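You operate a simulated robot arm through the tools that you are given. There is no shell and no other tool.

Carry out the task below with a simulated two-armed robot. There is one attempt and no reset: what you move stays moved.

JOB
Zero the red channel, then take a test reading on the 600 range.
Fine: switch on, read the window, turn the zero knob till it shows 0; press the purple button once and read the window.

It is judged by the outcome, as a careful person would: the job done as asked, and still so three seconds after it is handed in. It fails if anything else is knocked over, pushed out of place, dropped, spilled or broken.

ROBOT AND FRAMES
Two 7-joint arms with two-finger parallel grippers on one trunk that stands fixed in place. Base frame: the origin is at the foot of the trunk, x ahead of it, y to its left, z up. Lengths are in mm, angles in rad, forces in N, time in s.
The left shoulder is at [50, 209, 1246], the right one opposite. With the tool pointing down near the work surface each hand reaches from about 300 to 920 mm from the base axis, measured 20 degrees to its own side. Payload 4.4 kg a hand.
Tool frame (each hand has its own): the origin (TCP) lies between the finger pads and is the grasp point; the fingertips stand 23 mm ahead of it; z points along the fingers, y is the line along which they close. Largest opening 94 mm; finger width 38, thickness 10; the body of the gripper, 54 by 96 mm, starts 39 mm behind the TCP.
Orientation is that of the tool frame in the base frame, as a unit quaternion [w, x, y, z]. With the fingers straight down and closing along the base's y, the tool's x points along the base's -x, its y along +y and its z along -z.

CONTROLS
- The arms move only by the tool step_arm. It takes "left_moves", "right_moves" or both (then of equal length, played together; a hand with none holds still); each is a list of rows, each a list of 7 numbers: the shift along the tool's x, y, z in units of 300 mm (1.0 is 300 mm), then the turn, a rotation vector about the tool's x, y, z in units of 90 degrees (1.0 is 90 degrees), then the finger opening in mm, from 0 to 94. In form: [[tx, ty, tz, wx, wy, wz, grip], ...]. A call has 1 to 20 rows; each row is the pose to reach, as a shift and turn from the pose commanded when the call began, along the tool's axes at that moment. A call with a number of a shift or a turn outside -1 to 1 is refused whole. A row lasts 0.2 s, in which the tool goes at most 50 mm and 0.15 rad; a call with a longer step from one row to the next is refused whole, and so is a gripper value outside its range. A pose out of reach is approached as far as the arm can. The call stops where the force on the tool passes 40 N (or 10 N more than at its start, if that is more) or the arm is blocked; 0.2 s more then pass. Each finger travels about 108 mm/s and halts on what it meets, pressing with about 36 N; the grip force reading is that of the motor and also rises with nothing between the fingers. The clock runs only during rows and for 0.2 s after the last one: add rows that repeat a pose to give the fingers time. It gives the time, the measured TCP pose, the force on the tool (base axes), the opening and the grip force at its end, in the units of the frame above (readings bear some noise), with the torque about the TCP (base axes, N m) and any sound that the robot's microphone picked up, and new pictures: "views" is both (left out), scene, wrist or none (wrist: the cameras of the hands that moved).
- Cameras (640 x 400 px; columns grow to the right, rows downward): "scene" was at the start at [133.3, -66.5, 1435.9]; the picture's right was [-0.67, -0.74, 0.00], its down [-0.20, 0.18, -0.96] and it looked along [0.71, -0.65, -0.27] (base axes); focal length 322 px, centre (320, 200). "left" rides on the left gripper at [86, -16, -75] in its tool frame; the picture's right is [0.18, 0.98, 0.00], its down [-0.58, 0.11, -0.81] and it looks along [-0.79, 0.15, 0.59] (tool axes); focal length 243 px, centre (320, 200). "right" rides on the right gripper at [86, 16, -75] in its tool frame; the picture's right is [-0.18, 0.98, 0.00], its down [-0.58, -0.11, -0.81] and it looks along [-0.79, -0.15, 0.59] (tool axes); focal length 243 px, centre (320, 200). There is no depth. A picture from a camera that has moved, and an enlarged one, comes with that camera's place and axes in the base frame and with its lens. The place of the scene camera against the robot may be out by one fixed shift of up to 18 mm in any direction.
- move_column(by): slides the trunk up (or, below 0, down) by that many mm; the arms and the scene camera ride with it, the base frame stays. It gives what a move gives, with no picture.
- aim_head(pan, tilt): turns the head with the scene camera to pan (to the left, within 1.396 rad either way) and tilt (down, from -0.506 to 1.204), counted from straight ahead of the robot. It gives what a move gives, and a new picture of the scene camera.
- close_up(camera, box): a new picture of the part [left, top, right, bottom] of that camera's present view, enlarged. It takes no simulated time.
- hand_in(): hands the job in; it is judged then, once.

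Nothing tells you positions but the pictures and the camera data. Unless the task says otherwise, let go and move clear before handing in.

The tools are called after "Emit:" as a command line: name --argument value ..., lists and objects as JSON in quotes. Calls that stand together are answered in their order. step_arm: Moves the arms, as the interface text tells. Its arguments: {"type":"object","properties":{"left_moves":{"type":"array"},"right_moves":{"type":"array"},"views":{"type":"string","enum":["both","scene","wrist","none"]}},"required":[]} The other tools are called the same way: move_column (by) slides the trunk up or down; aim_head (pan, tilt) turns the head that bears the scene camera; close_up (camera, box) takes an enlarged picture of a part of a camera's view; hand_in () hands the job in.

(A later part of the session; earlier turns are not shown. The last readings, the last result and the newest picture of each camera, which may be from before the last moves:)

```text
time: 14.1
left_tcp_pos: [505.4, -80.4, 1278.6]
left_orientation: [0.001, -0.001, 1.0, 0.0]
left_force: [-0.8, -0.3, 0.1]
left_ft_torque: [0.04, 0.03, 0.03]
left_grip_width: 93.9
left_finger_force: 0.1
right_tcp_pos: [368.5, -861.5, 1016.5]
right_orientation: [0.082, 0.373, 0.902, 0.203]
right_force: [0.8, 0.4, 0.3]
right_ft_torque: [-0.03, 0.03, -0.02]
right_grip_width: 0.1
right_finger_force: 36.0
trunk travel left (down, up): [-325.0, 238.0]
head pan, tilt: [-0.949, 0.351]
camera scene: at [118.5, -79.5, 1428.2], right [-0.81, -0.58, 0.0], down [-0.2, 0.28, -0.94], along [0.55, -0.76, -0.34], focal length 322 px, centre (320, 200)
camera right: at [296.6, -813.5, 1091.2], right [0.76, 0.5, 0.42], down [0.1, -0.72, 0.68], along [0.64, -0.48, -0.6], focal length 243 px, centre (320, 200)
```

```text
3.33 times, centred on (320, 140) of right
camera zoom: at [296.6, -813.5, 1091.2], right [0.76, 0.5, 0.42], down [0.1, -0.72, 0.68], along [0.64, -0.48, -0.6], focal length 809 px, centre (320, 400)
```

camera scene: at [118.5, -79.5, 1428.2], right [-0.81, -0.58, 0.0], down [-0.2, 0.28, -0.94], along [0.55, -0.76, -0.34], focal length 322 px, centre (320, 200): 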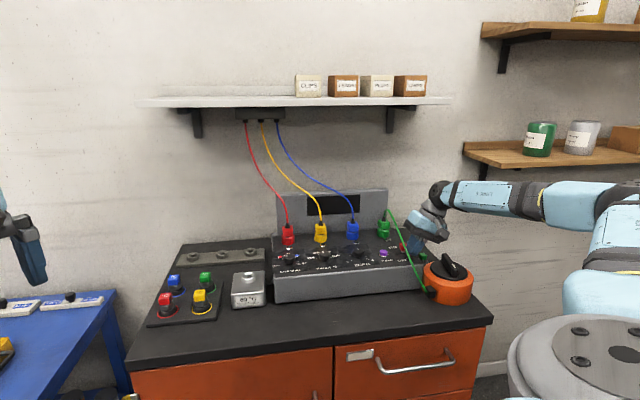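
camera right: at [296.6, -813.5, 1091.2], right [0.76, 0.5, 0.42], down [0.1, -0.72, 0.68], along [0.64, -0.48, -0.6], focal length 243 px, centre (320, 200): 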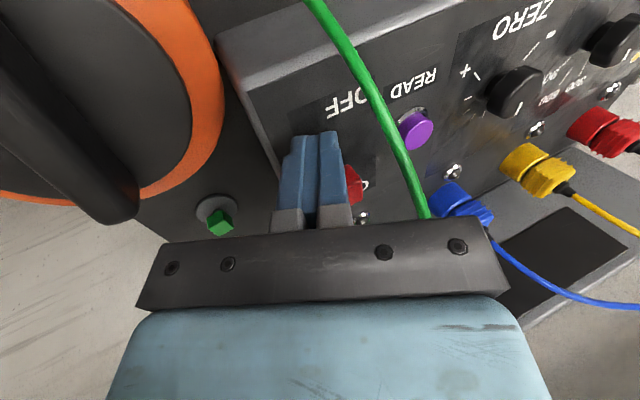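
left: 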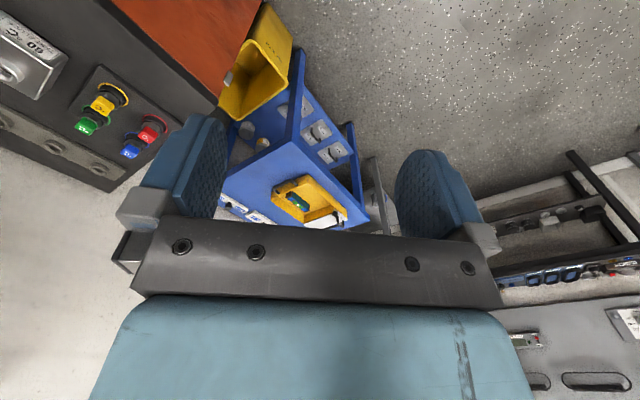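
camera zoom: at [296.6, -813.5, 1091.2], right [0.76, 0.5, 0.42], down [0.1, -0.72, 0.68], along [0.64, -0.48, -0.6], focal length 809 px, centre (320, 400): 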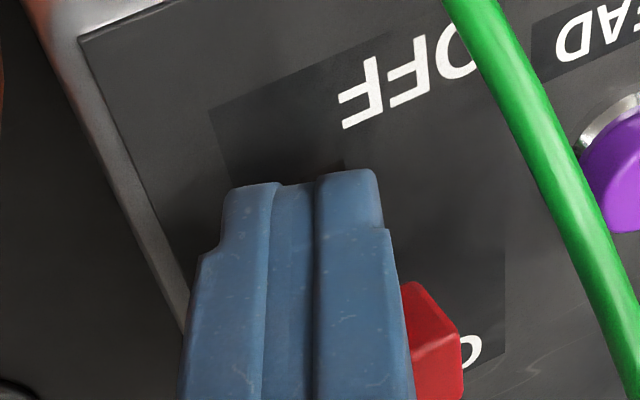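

The lever is moving freely and is past mid-travel. I'll keep pushing until it reaches the ON end.

Emit:
step_arm --right_moves '[[-0.018, 0, 0, 0, 0, 0, 0], [-0.036, 0, 0, 0, 0, 0, 0], [-0.052, 0, 0, 0, 0, 0, 0], [-0.052, 0, 0, 0, 0, 0, 0]]' --views "both"

Emit:
close_up --camera "scene" --box '[290, 180, 450, 290]'

Emit:
close_up --camera "right" --box '[240, 80, 400, 200]'

```text
time: 15.2
left_tcp_pos: [503.5, -78.5, 1279.5]
left_orientation: [0.0, -0.001, 1.0, 0.0]
left_force: [-0.9, 0.1, 0.6]
left_ft_torque: [0.01, 0.0, -0.01]
left_grip_width: 93.9
left_finger_force: 0.0
right_tcp_pos: [377.8, -871.6, 1018.2]
right_orientation: [0.078, 0.37, 0.903, 0.201]
right_force: [-10.0, 9.8, 3.8]
right_ft_torque: [0.15, -0.14, 0.09]
right_grip_width: 0.0
right_finger_force: 35.7
trunk travel left (down, up): [-325.0, 238.0]
head pan, tilt: [-0.949, 0.351]
stopped in row 4 (right hand): the force on the tool passed its limit at 42 N (the readings are from after the stop); the commanded pose is now the measured one
camera scene: at [116.8, -77.2, 1428.8], right [-0.81, -0.58, 0.0], down [-0.2, 0.28, -0.94], along [0.55, -0.76, -0.34], focal length 322 px, centre (320, 200)
camera right: at [304.8, -821.9, 1091.6], right [0.76, 0.5, 0.41], down [0.11, -0.72, 0.68], along [0.64, -0.47, -0.61], focal length 243 px, centre (320, 200)
```

scene: 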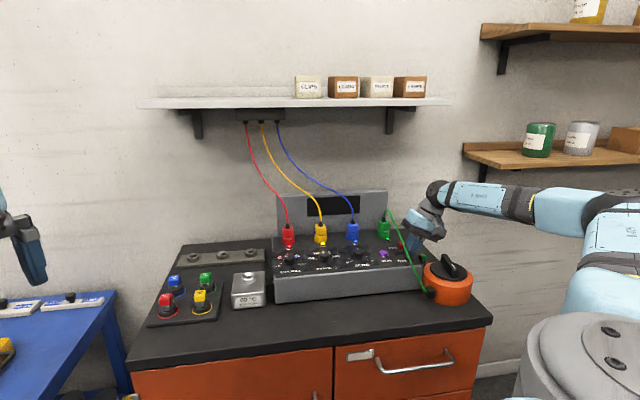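
right: 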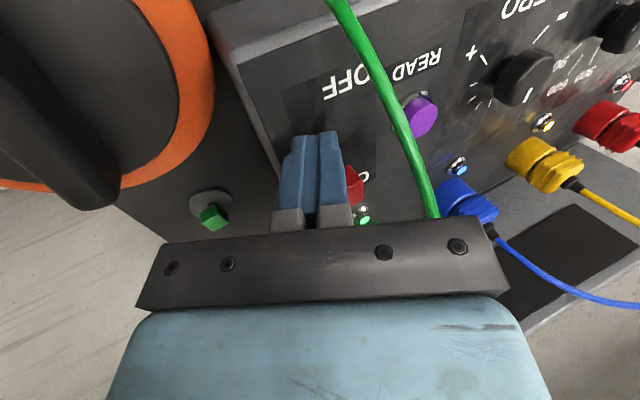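

```text
3.64 times, centred on (370, 235) of scene
camera zoom: at [116.8, -77.2, 1428.8], right [-0.81, -0.58, 0.0], down [-0.2, 0.28, -0.94], along [0.55, -0.76, -0.34], focal length 1170 px, centre (138, 73)
```

zoom: 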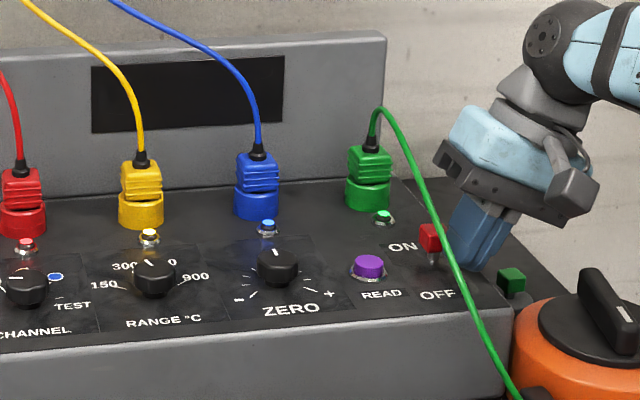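

```text
3.33 times, centred on (320, 140) of right
camera zoom: at [304.8, -821.9, 1091.6], right [0.76, 0.5, 0.41], down [0.11, -0.72, 0.68], along [0.64, -0.47, -0.61], focal length 809 px, centre (320, 400)
```

zoom: 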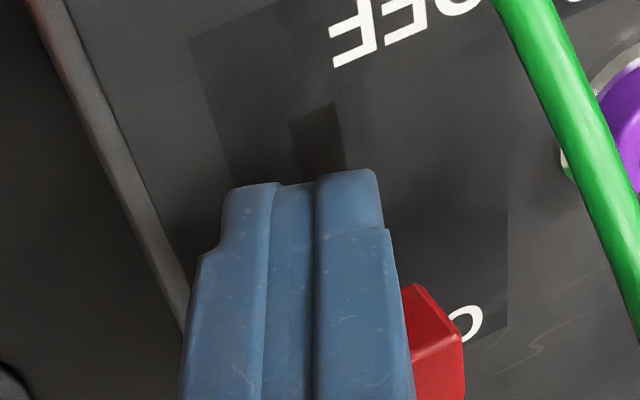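

The lamps are lit, so the power is on and the lever is at its ON stop. I'll back off toward the front and lift clear, then see the window.

Emit:
step_arm --right_moves '[[0.03, 0, 0, 0, 0, 0, 0], [0.06, 0, 0, 0, 0, 0, 0], [0.06, 0.04, -0.08, 0, 0, 0, 0], [0.06, 0.09, -0.19, 0, 0, 0, 0], [0.06, 0.14, -0.3, 0, 0, 0, 0], [0.06, 0.19, -0.41, 0, 0, 0, 0], [0.06, 0.19, -0.41, 0, 0, 0, 0]]' --views "both"

Emit:
close_up --camera "scene" --box '[260, 180, 450, 310]'

```text
time: 16.8
left_tcp_pos: [505.6, -81.0, 1279.8]
left_orientation: [0.0, 0.0, 1.0, 0.0]
left_force: [-0.1, -0.3, 0.2]
left_ft_torque: [0.02, -0.02, -0.01]
left_grip_width: 94.0
left_finger_force: 0.0
right_tcp_pos: [365.6, -860.5, 1149.3]
right_orientation: [0.078, 0.371, 0.903, 0.202]
right_force: [0.9, -0.8, -0.5]
right_ft_torque: [0.02, -0.01, 0.0]
right_grip_width: 0.0
right_finger_force: 36.0
trunk travel left (down, up): [-325.0, 238.0]
head pan, tilt: [-0.949, 0.351]
camera scene: at [118.7, -79.9, 1428.1], right [-0.81, -0.58, 0.0], down [-0.2, 0.28, -0.94], along [0.55, -0.76, -0.34], focal length 322 px, centre (320, 200)
camera right: at [293.5, -812.0, 1224.3], right [0.76, 0.5, 0.41], down [0.11, -0.73, 0.68], along [0.64, -0.47, -0.61], focal length 243 px, centre (320, 200)
```

scene: 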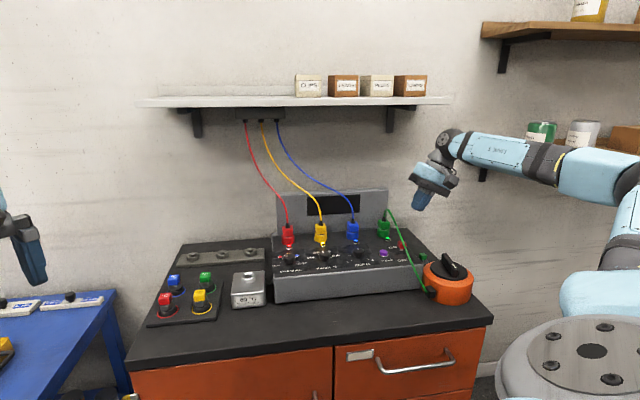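
right: 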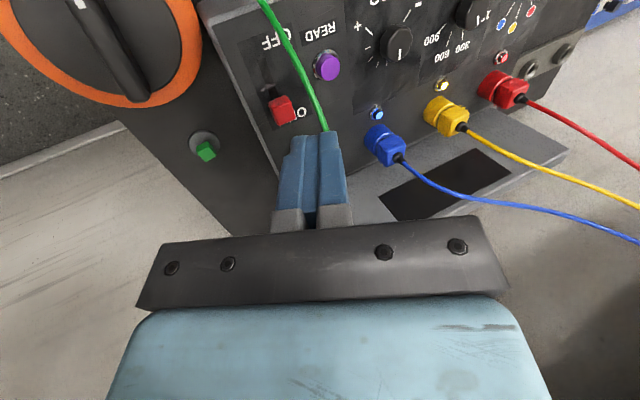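

```text
3.08 times, centred on (355, 245) of scene
camera zoom: at [118.7, -79.9, 1428.1], right [-0.81, -0.58, 0.0], down [-0.2, 0.28, -0.94], along [0.55, -0.76, -0.34], focal length 990 px, centre (212, 62)
```

zoom: 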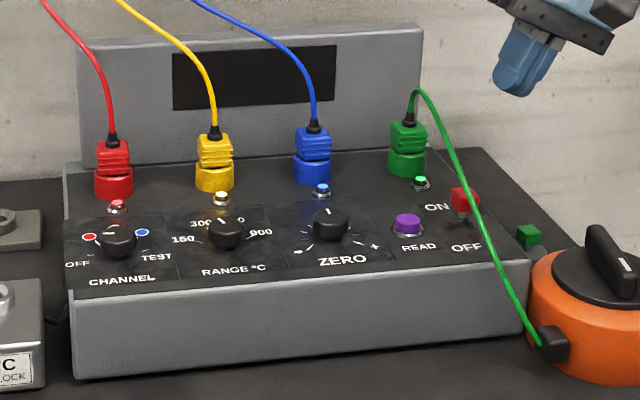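

Power is on; the window stays blank because CHANNEL is at OFF. I'll straighten the hand and carry it along the panel to above the CHANNEL knob with the fingers opening.

Emit:
step_arm --right_moves '[[-0.001, 0.12, 0.03, 0.046, 0, 0, 10], [-0.003, 0.24, 0.09, 0.093, 0, 0, 30], [-0.004, 0.36, 0.15, 0.139, 0, 0, 50], [-0.005, 0.48, 0.21, 0.185, 0, 0, 60], [-0.006, 0.6, 0.275, 0.232, 0, 0, 60], [-0.008, 0.716, 0.334, 0.278, 0, 0, 60], [-0.008, 0.716, 0.334, 0.278, 0, 0, 60]]' --views "none"

```text
time: 18.4
left_tcp_pos: [503.5, -80.1, 1278.0]
left_orientation: [0.0, 0.0, 1.0, 0.0]
left_force: [-0.6, 1.0, 0.2]
left_ft_torque: [0.01, 0.01, 0.0]
left_grip_width: 94.2
left_finger_force: 0.0
right_tcp_pos: [534.3, -694.0, 1148.8]
right_orientation: [-0.003, 0.38, 0.925, 0.0]
right_force: [-0.1, 0.1, -0.1]
right_ft_torque: [0.01, 0.03, -0.02]
right_grip_width: 60.1
right_finger_force: 0.2
trunk travel left (down, up): [-325.0, 238.0]
head pan, tilt: [-0.949, 0.351]
```

Emit:
step_arm --right_moves '[[0, 0.12, 0.03, 0, 0, 0, 60], [0, 0.24, 0.06, 0, 0, 0, 60], [0.001, 0.34, 0.097, 0, 0, 0, 60], [0.001, 0.34, 0.097, 0, 0, 0, 60]]' --views "both"

Emit:
close_up --camera "right" --box '[240, 60, 440, 200]'

Emit:
close_up --camera "scene" --box '[240, 180, 400, 290]'

```text
time: 19.4
left_tcp_pos: [505.1, -81.0, 1278.7]
left_orientation: [0.001, 0.0, 1.0, 0.0]
left_force: [0.3, -0.2, 0.0]
left_ft_torque: [0.03, -0.01, 0.0]
left_grip_width: 94.0
left_finger_force: 0.1
right_tcp_pos: [606.0, -622.9, 1122.2]
right_orientation: [-0.004, 0.38, 0.925, 0.002]
right_force: [-0.2, 0.0, -0.6]
right_ft_torque: [0.01, 0.01, -0.02]
right_grip_width: 60.2
right_finger_force: 0.1
trunk travel left (down, up): [-325.0, 238.0]
head pan, tilt: [-0.949, 0.351]
camera scene: at [117.7, -79.6, 1428.3], right [-0.81, -0.58, 0.0], down [-0.2, 0.28, -0.94], along [0.55, -0.76, -0.34], focal length 322 px, centre (320, 200)
camera right: at [557.5, -550.3, 1196.8], right [0.82, 0.57, 0.0], down [0.34, -0.49, 0.8], along [0.46, -0.66, -0.6], focal length 243 px, centre (320, 200)
```

scene: 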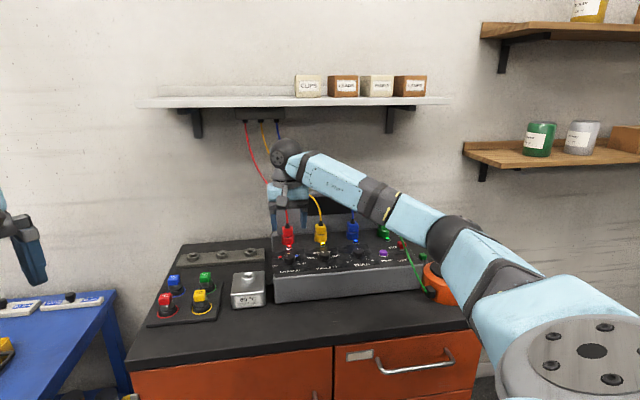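
right: 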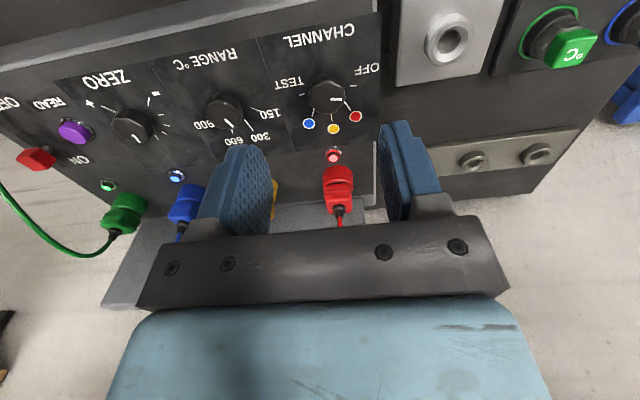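

```text
2.86 times, centred on (340, 130) of right
camera zoom: at [557.5, -550.3, 1196.8], right [0.82, 0.57, 0.0], down [0.34, -0.49, 0.8], along [0.46, -0.66, -0.6], focal length 693 px, centre (263, 400)
```

zoom: 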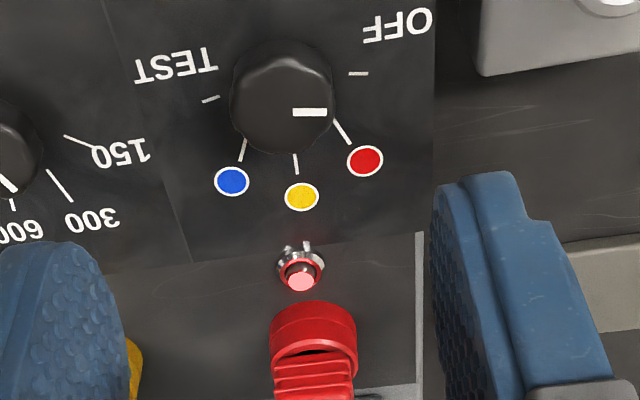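

```text
3.64 times, centred on (320, 235) of scene
camera zoom: at [117.7, -79.6, 1428.3], right [-0.81, -0.58, 0.0], down [-0.2, 0.28, -0.94], along [0.55, -0.76, -0.34], focal length 1170 px, centre (320, 73)
```

zoom: 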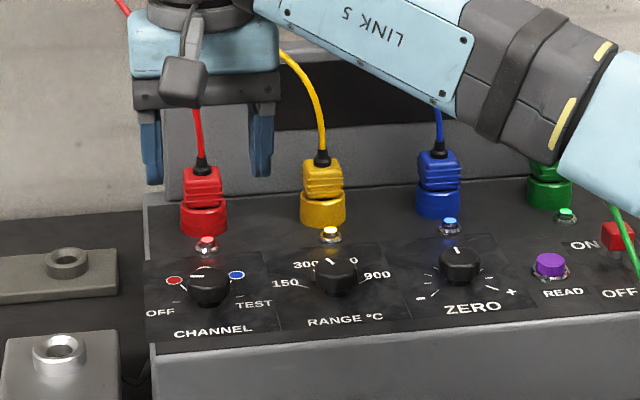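

CHANNEL knob centre triangulates to about (628,-643), still on OFF. I'll centre over it and come down partway with the fingers open 60 mm.

Emit:
step_arm --right_moves '[[-0.05, 0.002, 0.05, 0, 0, 0, 60], [-0.099, 0.004, 0.1, 0, 0, 0, 60], [-0.099, 0.004, 0.2, 0, 0, 0, 60], [-0.099, 0.004, 0.28, 0, 0, 0, 60], [-0.099, 0.004, 0.28, 0, 0, 0, 60]]' --views "both"

Emit:
close_up --camera "right" --box '[220, 60, 420, 200]'

Emit:
close_up --camera "scene" --box '[240, 190, 360, 290]'

```text
time: 20.6
left_tcp_pos: [505.5, -80.2, 1278.6]
left_orientation: [0.0, 0.0, 1.0, 0.0]
left_force: [0.1, -0.8, 0.7]
left_ft_torque: [0.0, 0.0, -0.03]
left_grip_width: 93.9
left_finger_force: 0.1
right_tcp_pos: [625.6, -640.7, 1036.4]
right_orientation: [-0.005, 0.38, 0.925, 0.002]
right_force: [0.0, -0.2, 0.5]
right_ft_torque: [0.0, 0.03, -0.01]
right_grip_width: 60.1
right_finger_force: 0.0
trunk travel left (down, up): [-325.0, 238.0]
head pan, tilt: [-0.949, 0.351]
camera scene: at [118.1, -79.1, 1428.3], right [-0.81, -0.58, 0.0], down [-0.2, 0.28, -0.94], along [0.55, -0.76, -0.34], focal length 322 px, centre (320, 200)
camera right: at [576.4, -568.3, 1112.0], right [0.82, 0.57, 0.0], down [0.34, -0.49, 0.8], along [0.46, -0.66, -0.6], focal length 243 px, centre (320, 200)
```

scene: 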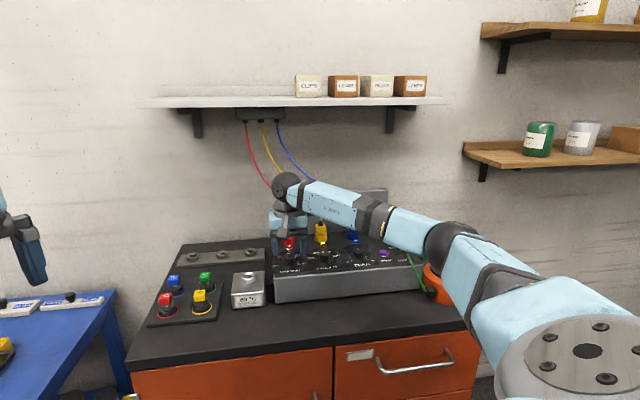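
right: 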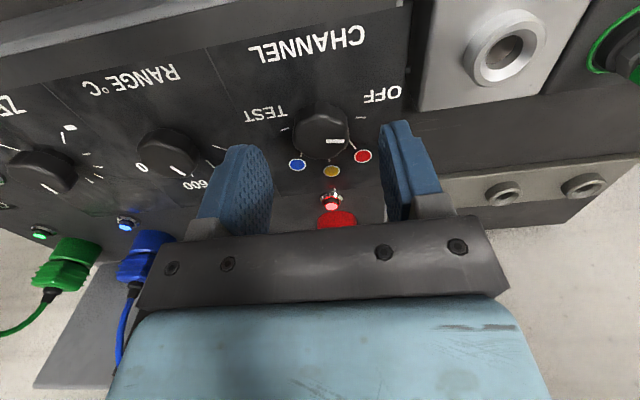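

```text
2.86 times, centred on (320, 130) of right
camera zoom: at [576.4, -568.3, 1112.0], right [0.82, 0.57, 0.0], down [0.34, -0.49, 0.8], along [0.46, -0.66, -0.6], focal length 693 px, centre (320, 400)
```

zoom: 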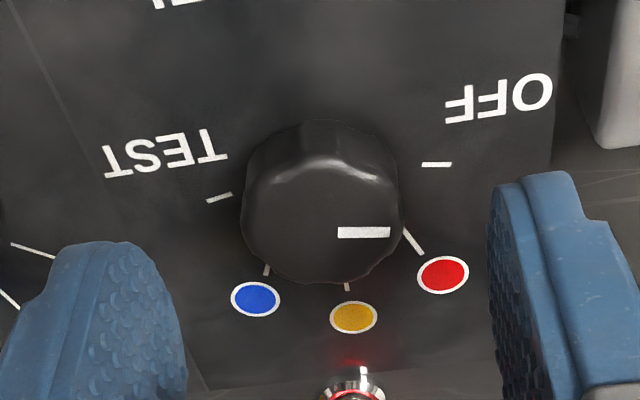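

```text
4.00 times, centred on (300, 240) of scene
camera zoom: at [118.1, -79.1, 1428.3], right [-0.81, -0.58, 0.0], down [-0.2, 0.28, -0.94], along [0.55, -0.76, -0.34], focal length 1287 px, centre (400, 40)
```

zoom: 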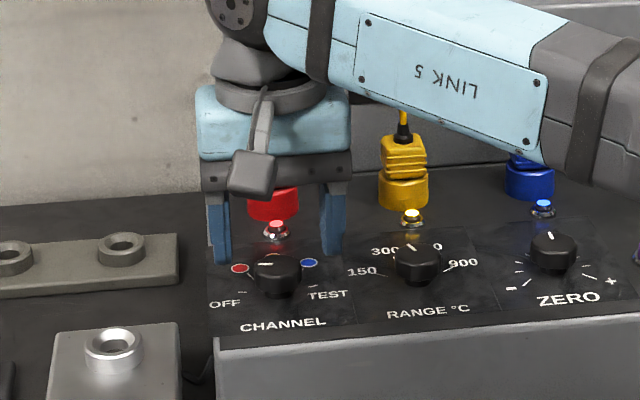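

The fingers straddle the knob; it sits about 4.5 mm further back than my tool axis. I'll shift and lower to about 5 mm above the panel, then close gently on the knob.

Emit:
step_arm --right_moves '[[-0.015, 0, 0, 0, 0, 0, 60], [-0.015, 0, 0.037, 0, 0, 0, 60], [-0.015, 0, 0.073, 0, 0, 0, 60], [-0.015, 0, 0.073, 0, 0, 0, 60]]' --views "wrist"

Emit:
close_up --camera "scene" --box '[250, 210, 340, 280]'

```text
time: 21.6
left_tcp_pos: [504.6, -79.2, 1278.7]
left_orientation: [0.0, 0.0, 1.0, 0.0]
left_force: [0.6, 0.0, 0.6]
left_ft_torque: [0.03, -0.01, -0.03]
left_grip_width: 94.3
left_finger_force: 0.1
right_tcp_pos: [630.8, -642.2, 1014.8]
right_orientation: [-0.004, 0.38, 0.925, 0.001]
right_force: [-0.7, -0.3, 0.7]
right_ft_torque: [0.0, 0.04, -0.02]
right_grip_width: 59.8
right_finger_force: 0.0
trunk travel left (down, up): [-325.0, 238.0]
head pan, tilt: [-0.949, 0.351]
camera right: at [581.5, -570.7, 1089.6], right [0.82, 0.57, 0.0], down [0.34, -0.49, 0.8], along [0.46, -0.66, -0.6], focal length 243 px, centre (320, 200)
```

right: 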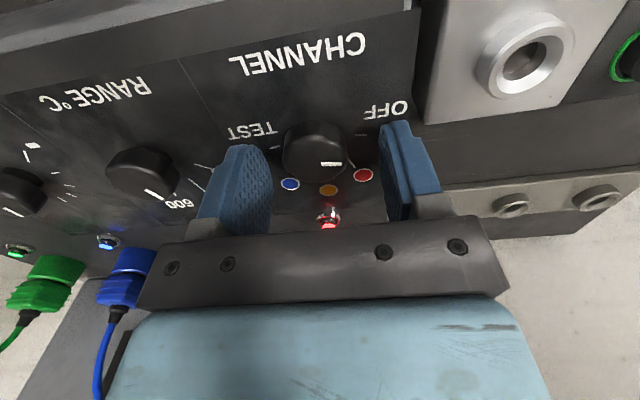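

```text
5.71 times, centred on (295, 245) of scene
camera zoom: at [118.3, -79.2, 1428.3], right [-0.81, -0.58, 0.0], down [-0.2, 0.28, -0.94], along [0.55, -0.76, -0.34], focal length 1839 px, centre (463, -57)
```

zoom: 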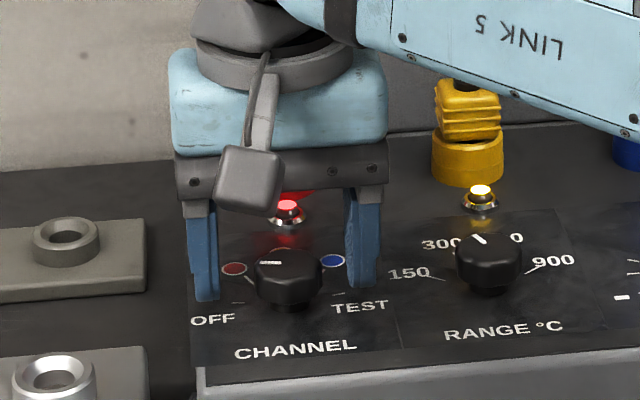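

Emit:
step_arm --right_moves '[[0, -0.008, 0, 0, 0, 0, 60], [0, -0.008, 0, 0, 0, 0, 45], [0, -0.008, 0, 0, 0, 0, 25], [0, -0.008, 0, 0, 0, 0, 20], [0, -0.008, 0, 0, 0, 0, 20]]' --views "wrist"

Emit:
close_up --camera "scene" --box '[250, 210, 340, 280]'

Emit:
close_up --camera "right" --box '[240, 80, 400, 220]'

```text
time: 22.8
left_tcp_pos: [505.7, -79.9, 1278.1]
left_orientation: [0.0, 0.0, 1.0, 0.0]
left_force: [-0.2, -1.0, 0.0]
left_ft_torque: [0.02, 0.0, -0.03]
left_grip_width: 94.0
left_finger_force: 0.1
right_tcp_pos: [630.3, -644.7, 1015.4]
right_orientation: [-0.004, 0.379, 0.925, 0.002]
right_force: [5.1, 4.4, -0.3]
right_ft_torque: [0.18, -0.28, -0.05]
right_grip_width: 31.1
right_finger_force: 45.4
trunk travel left (down, up): [-325.0, 238.0]
head pan, tilt: [-0.949, 0.351]
camera right: at [580.3, -571.7, 1089.7], right [0.82, 0.57, 0.0], down [0.34, -0.49, 0.8], along [0.46, -0.66, -0.6], focal length 243 px, centre (320, 200)
```

right: 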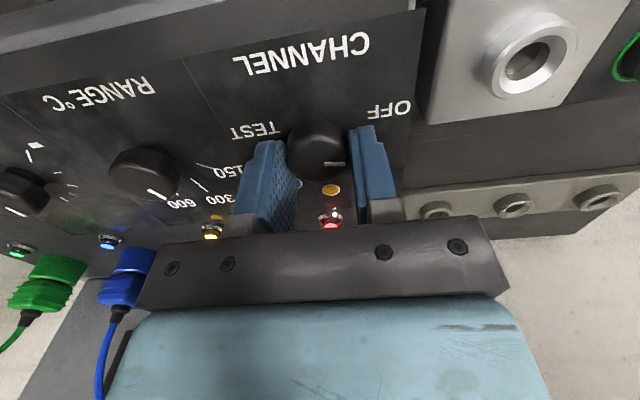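

```text
5.71 times, centred on (295, 245) of scene
camera zoom: at [119.0, -78.8, 1428.2], right [-0.81, -0.58, 0.0], down [-0.2, 0.28, -0.94], along [0.55, -0.76, -0.34], focal length 1839 px, centre (463, -57)
```

zoom: 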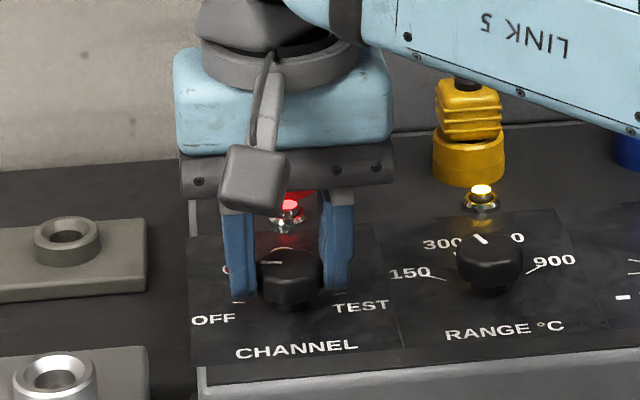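

```text
2.86 times, centred on (320, 150) of right
camera zoom: at [580.3, -571.7, 1089.7], right [0.82, 0.57, 0.0], down [0.34, -0.49, 0.8], along [0.46, -0.66, -0.6], focal length 693 px, centre (320, 343)
```

zoom: 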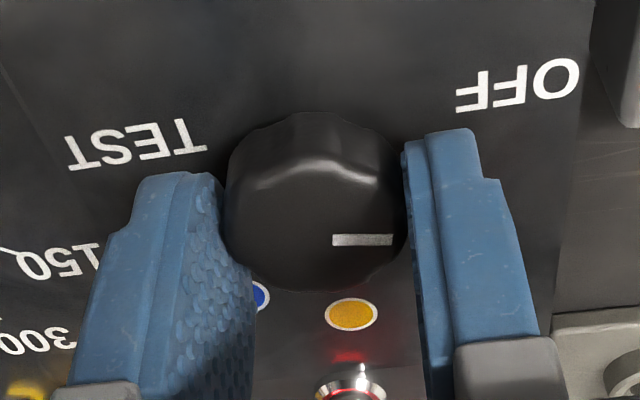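

The knob is gripped at 31 mm and centred. Now I'll turn it 45° clockwise (OFF → red).

Emit:
step_arm --right_moves '[[0, 0, 0, 0, 0, 0.085, 20], [0, 0, 0, 0, 0, 0.17, 20], [0, 0, 0, 0, 0, 0.255, 20], [0, 0, 0, 0, 0, 0.34, 20], [0, 0, 0, 0, 0, 0.425, 20], [0, 0, 0, 0, 0, 0.5, 20], [0, 0, 0, 0, 0, 0.5, 20]]' --views "both"

Emit:
close_up --camera "scene" --box '[250, 180, 400, 280]'

Emit:
close_up --camera "right" --box '[240, 80, 400, 220]'

```text
time: 24.4
left_tcp_pos: [502.6, -80.7, 1279.3]
left_orientation: [0.001, 0.0, 1.0, 0.0]
left_force: [-0.5, 0.6, -0.7]
left_ft_torque: [-0.01, -0.01, 0.06]
left_grip_width: 94.1
left_finger_force: 0.1
right_tcp_pos: [626.4, -645.2, 1014.9]
right_orientation: [-0.004, 0.705, 0.709, -0.001]
right_force: [-36.3, 11.1, -12.9]
right_ft_torque: [0.48, 0.84, 0.17]
right_grip_width: 31.3
right_finger_force: 45.5
trunk travel left (down, up): [-325.0, 238.0]
head pan, tilt: [-0.949, 0.351]
camera scene: at [115.0, -79.7, 1428.4], right [-0.81, -0.58, 0.0], down [-0.2, 0.28, -0.94], along [0.55, -0.76, -0.34], focal length 322 px, centre (320, 200)
camera right: at [643.0, -558.9, 1089.3], right [0.98, -0.18, -0.01], down [-0.1, -0.59, 0.8], along [-0.15, -0.79, -0.59], focal length 243 px, centre (320, 200)
```

scene: 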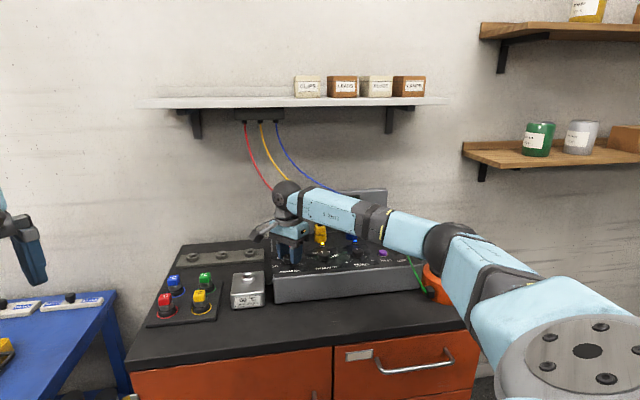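
right: 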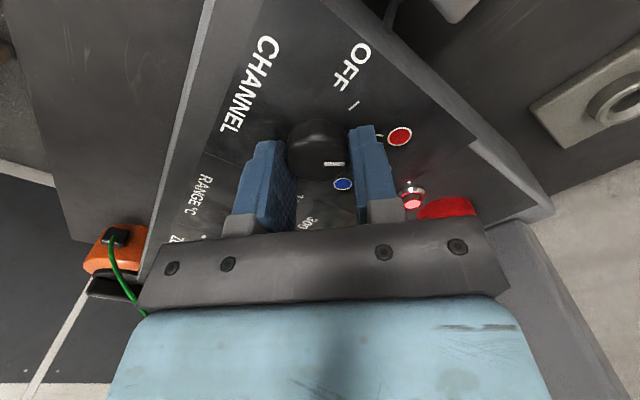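

```text
4.00 times, centred on (325, 230) of scene
camera zoom: at [115.0, -79.7, 1428.4], right [-0.81, -0.58, 0.0], down [-0.2, 0.28, -0.94], along [0.55, -0.76, -0.34], focal length 1287 px, centre (300, 80)
```

zoom: 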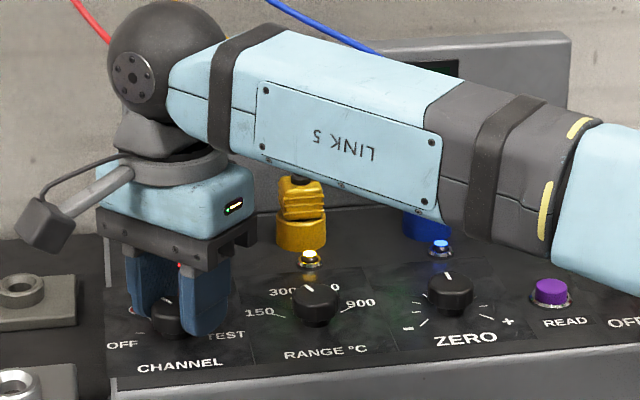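

```text
2.86 times, centred on (320, 150) of right
camera zoom: at [643.0, -558.9, 1089.3], right [0.98, -0.18, -0.01], down [-0.1, -0.59, 0.8], along [-0.15, -0.79, -0.59], focal length 693 px, centre (320, 343)
```

zoom: 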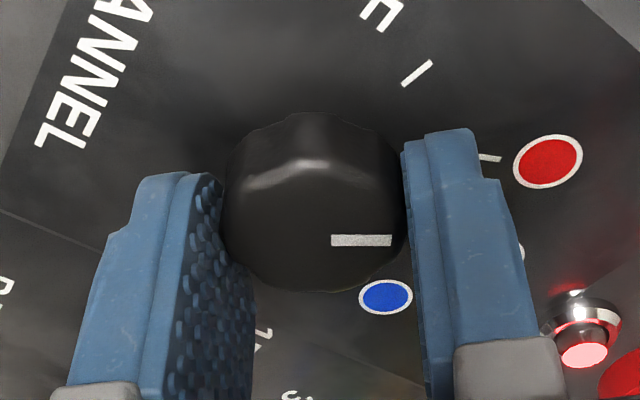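

The pointer has followed to the red mark, with some side force because the knob axis is a few mm off mine. I'll ease that offset, release, lift off, and check.

Emit:
step_arm --right_moves '[[0, -0.012, 0, 0, 0, 0, 20], [0, -0.012, 0, 0, 0, 0, 34], [0, -0.012, 0, 0, 0, 0, 60], [0, -0.012, 0, 0, 0, 0, 60], [0, -0.012, -0.1, 0, 0, 0, 60], [0, -0.012, -0.22, 0, 0, 0, 60], [0, -0.012, -0.34, 0, 0, 0, 60], [0, -0.012, -0.34, 0, 0, 0, 60]]' --views "both"

Emit:
close_up --camera "scene" --box '[250, 180, 400, 280]'

Emit:
close_up --camera "right" --box '[200, 0, 440, 200]'

```text
time: 26.2
left_tcp_pos: [505.6, -81.2, 1278.6]
left_orientation: [0.0, 0.0, 1.0, 0.0]
left_force: [0.5, 0.7, -0.2]
left_ft_torque: [-0.02, -0.02, 0.04]
left_grip_width: 94.0
left_finger_force: 0.1
right_tcp_pos: [626.0, -645.7, 1117.0]
right_orientation: [-0.004, 0.706, 0.708, 0.0]
right_force: [0.1, 0.3, 0.0]
right_ft_torque: [0.02, 0.02, -0.01]
right_grip_width: 60.1
right_finger_force: 0.0
trunk travel left (down, up): [-325.0, 238.0]
head pan, tilt: [-0.949, 0.351]
camera scene: at [118.8, -79.8, 1428.1], right [-0.81, -0.58, 0.0], down [-0.2, 0.28, -0.94], along [0.55, -0.76, -0.34], focal length 322 px, centre (320, 200)
camera right: at [643.2, -559.2, 1192.8], right [0.98, -0.18, -0.01], down [-0.1, -0.59, 0.8], along [-0.15, -0.79, -0.6], focal length 243 px, centre (320, 200)
```

scene: 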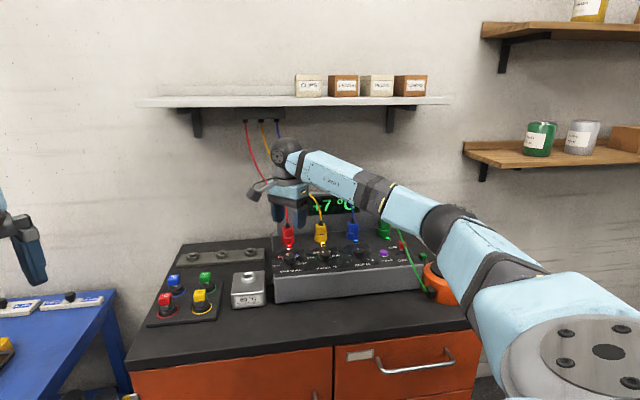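
right: 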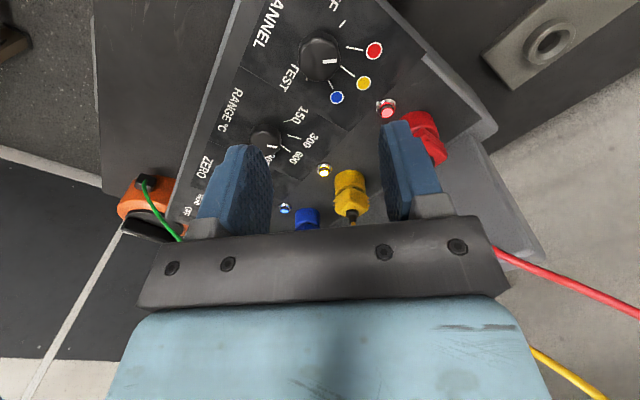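

```text
4.00 times, centred on (325, 230) of scene
camera zoom: at [118.8, -79.8, 1428.1], right [-0.81, -0.58, 0.0], down [-0.2, 0.28, -0.94], along [0.55, -0.76, -0.34], focal length 1287 px, centre (300, 80)
```

zoom: 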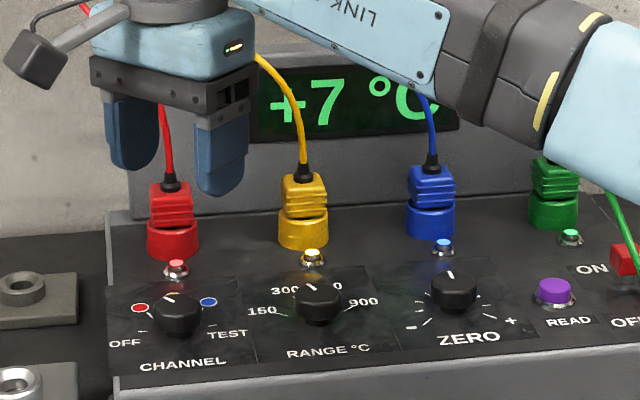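

```text
2.00 times, centred on (320, 100) of right
camera zoom: at [643.2, -559.2, 1192.8], right [0.98, -0.18, -0.01], down [-0.1, -0.59, 0.8], along [-0.15, -0.79, -0.6], focal length 485 px, centre (320, 400)
```

zoom: 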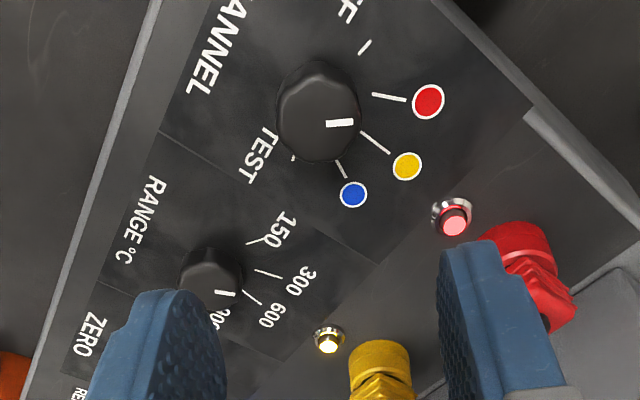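

The window reads +7 °C with CHANNEL on red. Next I'll set RANGE to 600: I'll turn the hand back 45° while moving over to the RANGE knob at about (559,-708.5).

Emit:
step_arm --right_moves '[[-0.035, -0.037, 0.0, 0, 0, -0.083, 60], [-0.07, -0.075, 0.03, 0, 0, -0.167, 60], [-0.105, -0.112, 0.07, 0, 0, -0.25, 60], [-0.14, -0.149, 0.11, 0, 0, -0.333, 60], [-0.175, -0.186, 0.15, 0, 0, -0.417, 60], [-0.209, -0.223, 0.19, 0, 0, -0.5, 60], [-0.209, -0.223, 0.19, 0, 0, -0.5, 60]]' --views "both"

Emit:
close_up --camera "right" --box '[220, 40, 440, 200]'

Emit:
close_up --camera "scene" --box '[250, 180, 400, 280]'

```text
time: 27.8
left_tcp_pos: [505.3, -80.1, 1278.3]
left_orientation: [0.0, 0.0, 1.0, 0.001]
left_force: [0.8, 0.4, -0.1]
left_ft_torque: [0.01, 0.03, 0.0]
left_grip_width: 94.1
left_finger_force: 0.0
right_tcp_pos: [558.2, -707.9, 1061.6]
right_orientation: [-0.004, 0.379, 0.925, 0.001]
right_force: [-0.2, 0.3, 0.5]
right_ft_torque: [0.01, 0.0, 0.02]
right_grip_width: 60.1
right_finger_force: 0.0
trunk travel left (down, up): [-325.0, 238.0]
head pan, tilt: [-0.949, 0.351]
camera scene: at [118.7, -79.1, 1428.2], right [-0.81, -0.58, 0.0], down [-0.2, 0.28, -0.94], along [0.55, -0.76, -0.34], focal length 322 px, centre (320, 200)
camera right: at [509.3, -635.7, 1135.8], right [0.82, 0.57, 0.0], down [0.34, -0.49, 0.8], along [0.46, -0.66, -0.6], focal length 243 px, centre (320, 200)
```

scene: 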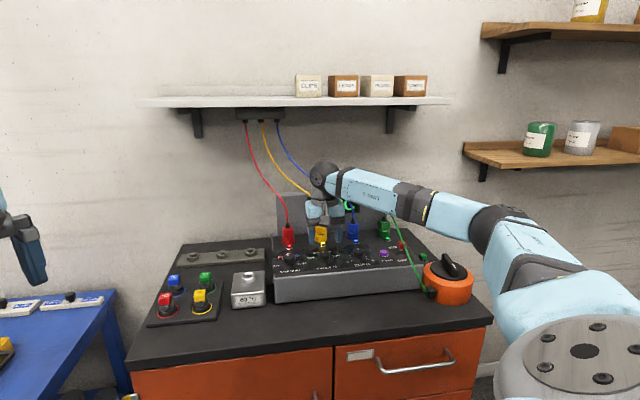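
right: 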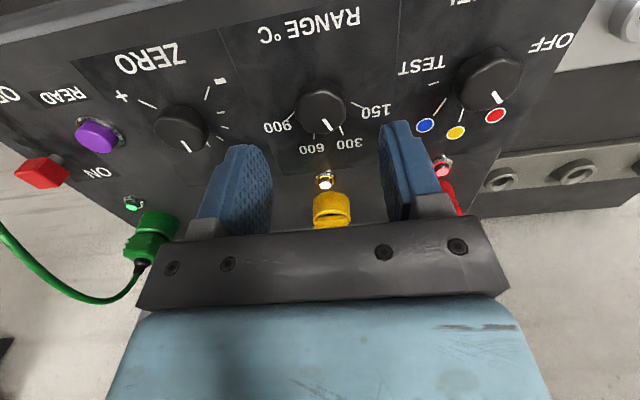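

```text
2.50 times, centred on (330, 120) of right
camera zoom: at [509.3, -635.7, 1135.8], right [0.82, 0.57, 0.0], down [0.34, -0.49, 0.8], along [0.46, -0.66, -0.6], focal length 606 px, centre (295, 400)
```

zoom: 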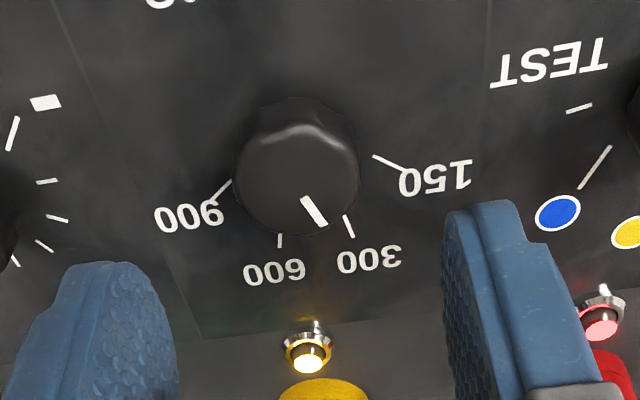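

```text
4.00 times, centred on (325, 230) of scene
camera zoom: at [118.7, -79.1, 1428.2], right [-0.81, -0.58, 0.0], down [-0.2, 0.28, -0.94], along [0.55, -0.76, -0.34], focal length 1287 px, centre (300, 80)
```

zoom: 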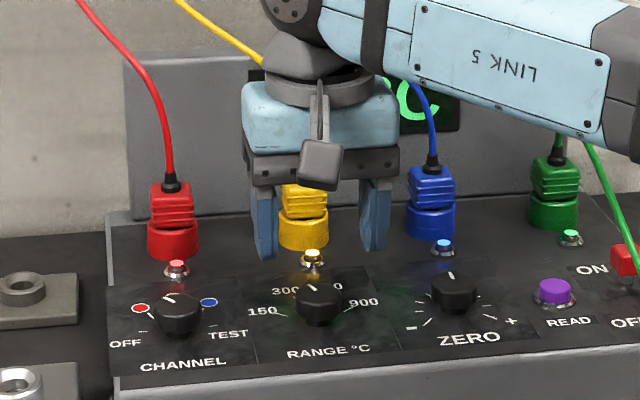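

The pointer is on 300 and the tool is centred over the RANGE knob. I'll descend and close on it.

Emit:
step_arm --right_moves '[[0, 0, 0.05, 0, 0, 0, 60], [0, 0, 0.11, 0, 0, 0, 60], [0, 0, 0.155, 0, 0, 0, 60], [0, 0, 0.155, 0, 0, 0, 45], [0, 0, 0.155, 0, 0, 0, 25], [0, 0, 0.155, 0, 0, 0, 20], [0, 0, 0.155, 0, 0, 0, 20]]' --views "wrist"

Emit:
close_up --camera "right" --box '[240, 80, 400, 220]'

Emit:
close_up --camera "scene" --box '[260, 190, 380, 290]'

```text
time: 29.4
left_tcp_pos: [505.9, -79.5, 1278.3]
left_orientation: [0.0, 0.0, 1.0, 0.0]
left_force: [-0.2, -1.3, -0.4]
left_ft_torque: [0.0, 0.01, 0.0]
left_grip_width: 94.1
left_finger_force: 0.0
right_tcp_pos: [558.2, -706.6, 1013.9]
right_orientation: [-0.003, 0.379, 0.925, 0.001]
right_force: [1.0, 1.9, -2.3]
right_ft_torque: [-0.16, -0.24, -0.03]
right_grip_width: 31.4
right_finger_force: 45.2
trunk travel left (down, up): [-325.0, 238.0]
head pan, tilt: [-0.949, 0.351]
camera right: at [509.4, -635.1, 1088.5], right [0.82, 0.57, 0.0], down [0.34, -0.49, 0.8], along [0.46, -0.66, -0.6], focal length 243 px, centre (320, 200)
```

right: 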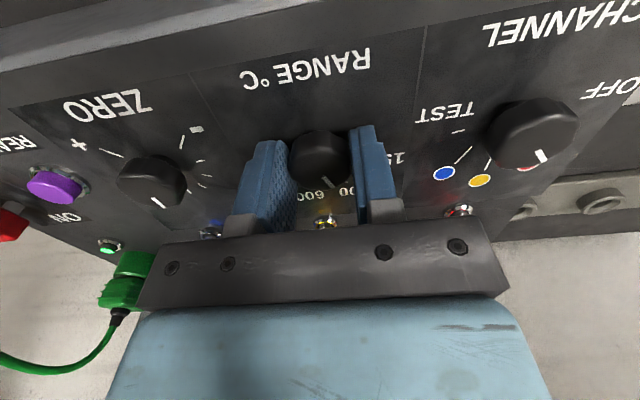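

```text
2.86 times, centred on (320, 150) of right
camera zoom: at [509.4, -635.1, 1088.5], right [0.82, 0.57, 0.0], down [0.34, -0.49, 0.8], along [0.46, -0.66, -0.6], focal length 693 px, centre (320, 343)
```

zoom: 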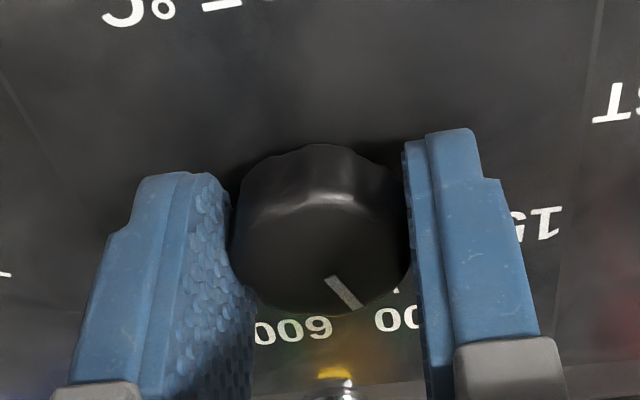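

```text
4.00 times, centred on (320, 240) of scene
camera zoom: at [118.6, -79.3, 1428.2], right [-0.81, -0.58, 0.0], down [-0.2, 0.28, -0.94], along [0.55, -0.76, -0.34], focal length 1287 px, centre (320, 40)
```

zoom: 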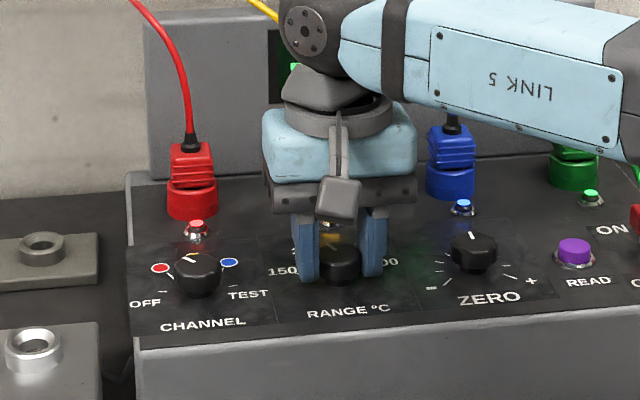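

Gripped at 31 mm and well centred. Turning 45° clockwise, 300 → 600.

Emit:
step_arm --right_moves '[[0, 0, 0, 0, 0, 0.085, 20], [0, 0, 0, 0, 0, 0.17, 20], [0, 0, 0, 0, 0, 0.255, 20], [0, 0, 0, 0, 0, 0.34, 20], [0, 0, 0, 0, 0, 0.425, 20], [0, 0, 0, 0, 0, 0.5, 20], [0, 0, 0, 0, 0, 0.5, 20]]' --views "wrist"

Emit:
close_up --camera "right" --box '[240, 80, 400, 220]'

Emit:
close_up --camera "scene" --box '[260, 180, 400, 280]'

```text
time: 31.0
left_tcp_pos: [504.3, -79.2, 1278.8]
left_orientation: [0.0, -0.001, 1.0, -0.001]
left_force: [-0.1, 1.0, -0.3]
left_ft_torque: [0.0, -0.01, 0.0]
left_grip_width: 94.0
left_finger_force: 0.1
right_tcp_pos: [557.9, -706.6, 1012.8]
right_orientation: [-0.004, 0.705, 0.709, -0.001]
right_force: [-0.6, 7.1, -1.3]
right_ft_torque: [1.01, -0.07, 0.01]
right_grip_width: 31.6
right_finger_force: 45.0
trunk travel left (down, up): [-325.0, 238.0]
head pan, tilt: [-0.949, 0.351]
camera right: at [575.4, -620.7, 1088.1], right [0.98, -0.18, -0.01], down [-0.1, -0.59, 0.8], along [-0.15, -0.79, -0.59], focal length 243 px, centre (320, 200)
```

right: 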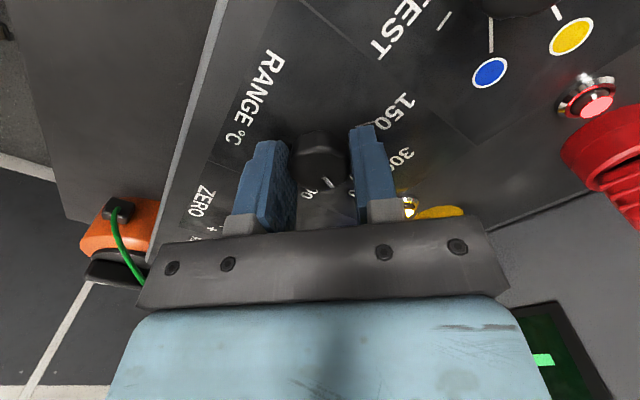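

```text
2.86 times, centred on (320, 150) of right
camera zoom: at [575.4, -620.7, 1088.1], right [0.98, -0.18, -0.01], down [-0.1, -0.59, 0.8], along [-0.15, -0.79, -0.59], focal length 693 px, centre (320, 343)
```

zoom: 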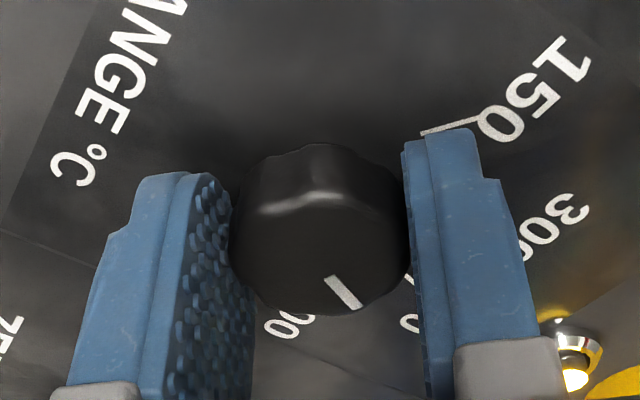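

```text
4.00 times, centred on (330, 230) of scene
camera zoom: at [118.3, -78.5, 1428.3], right [-0.81, -0.58, 0.0], down [-0.2, 0.28, -0.94], along [0.55, -0.76, -0.34], focal length 1287 px, centre (280, 80)
```

zoom: 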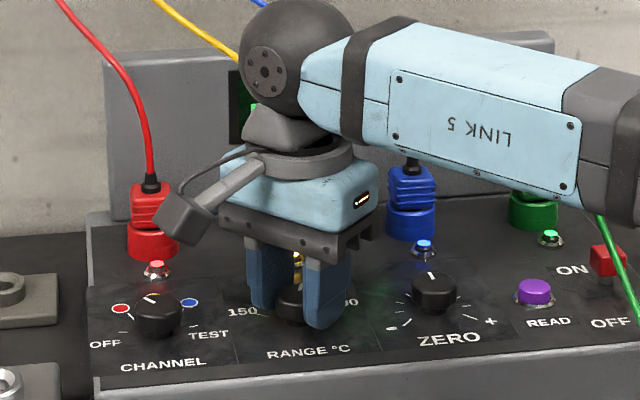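

Turned cleanly with little side force. Releasing and lifting to check pointer and window.

Emit:
step_arm --right_moves '[[0, 0, 0, 0, 0, 0, 34], [0, 0, 0, 0, 0, 0, 60], [0, 0, 0, 0, 0, 0, 60], [0, 0, -0.1, 0, 0, 0, 60], [0, 0, -0.22, 0, 0, 0, 60], [0, 0, -0.34, 0, 0, 0, 60], [0, 0, -0.34, 0, 0, 0, 60]]' --views "both"

Emit:
close_up --camera "scene" --box '[250, 180, 400, 280]'

Emit:
close_up --camera "right" --box '[200, 0, 440, 200]'

```text
time: 32.6
left_tcp_pos: [504.9, -81.0, 1278.0]
left_orientation: [-0.001, 0.0, 1.0, 0.0]
left_force: [0.7, -0.4, -1.1]
left_ft_torque: [0.03, 0.01, -0.02]
left_grip_width: 94.1
left_finger_force: 0.1
right_tcp_pos: [558.3, -705.6, 1116.1]
right_orientation: [-0.004, 0.704, 0.71, 0.0]
right_force: [0.5, 0.1, 0.3]
right_ft_torque: [0.02, -0.06, 0.0]
right_grip_width: 60.0
right_finger_force: 0.0
trunk travel left (down, up): [-325.0, 238.0]
head pan, tilt: [-0.949, 0.351]
camera scene: at [118.6, -79.8, 1428.2], right [-0.81, -0.58, 0.0], down [-0.2, 0.28, -0.94], along [0.55, -0.76, -0.34], focal length 322 px, centre (320, 200)
camera right: at [574.9, -620.3, 1189.6], right [0.98, -0.18, -0.01], down [-0.1, -0.59, 0.8], along [-0.15, -0.79, -0.6], focal length 243 px, centre (320, 200)
```

scene: 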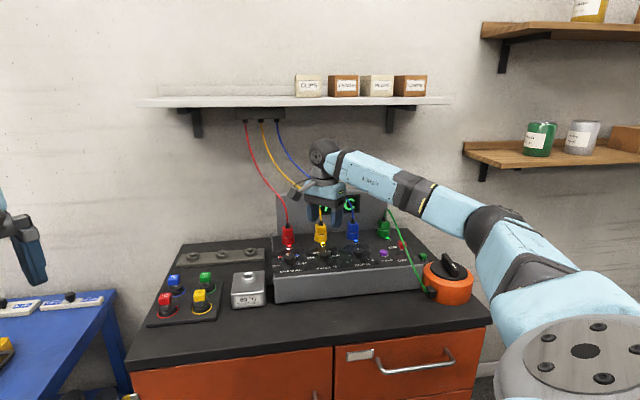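
right: 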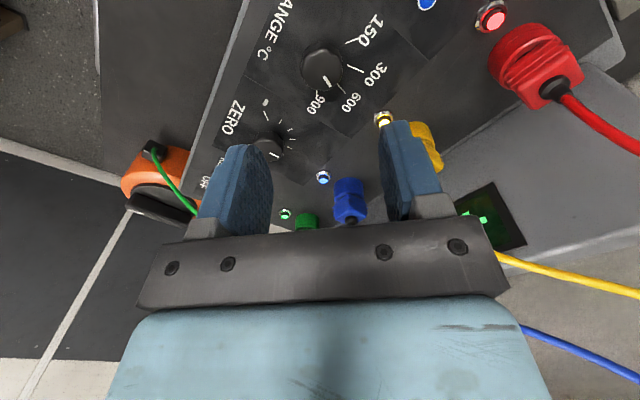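

```text
4.00 times, centred on (325, 230) of scene
camera zoom: at [118.6, -79.8, 1428.2], right [-0.81, -0.58, 0.0], down [-0.2, 0.28, -0.94], along [0.55, -0.76, -0.34], focal length 1287 px, centre (300, 80)
```

zoom: 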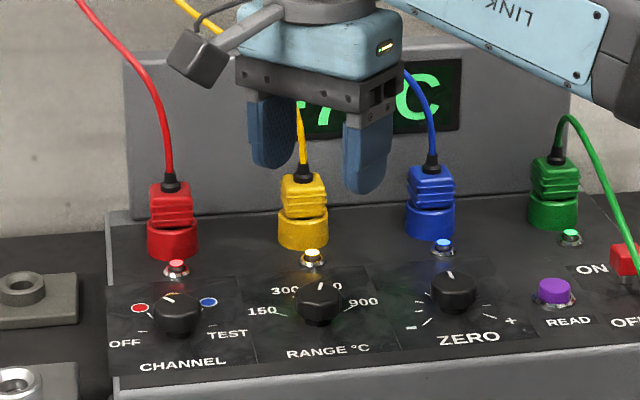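

```text
2.00 times, centred on (320, 100) of right
camera zoom: at [574.9, -620.3, 1189.6], right [0.98, -0.18, -0.01], down [-0.1, -0.59, 0.8], along [-0.15, -0.79, -0.6], focal length 485 px, centre (320, 400)
```

zoom: 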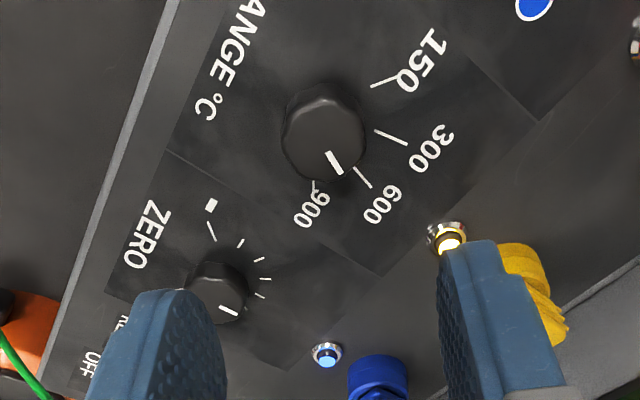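

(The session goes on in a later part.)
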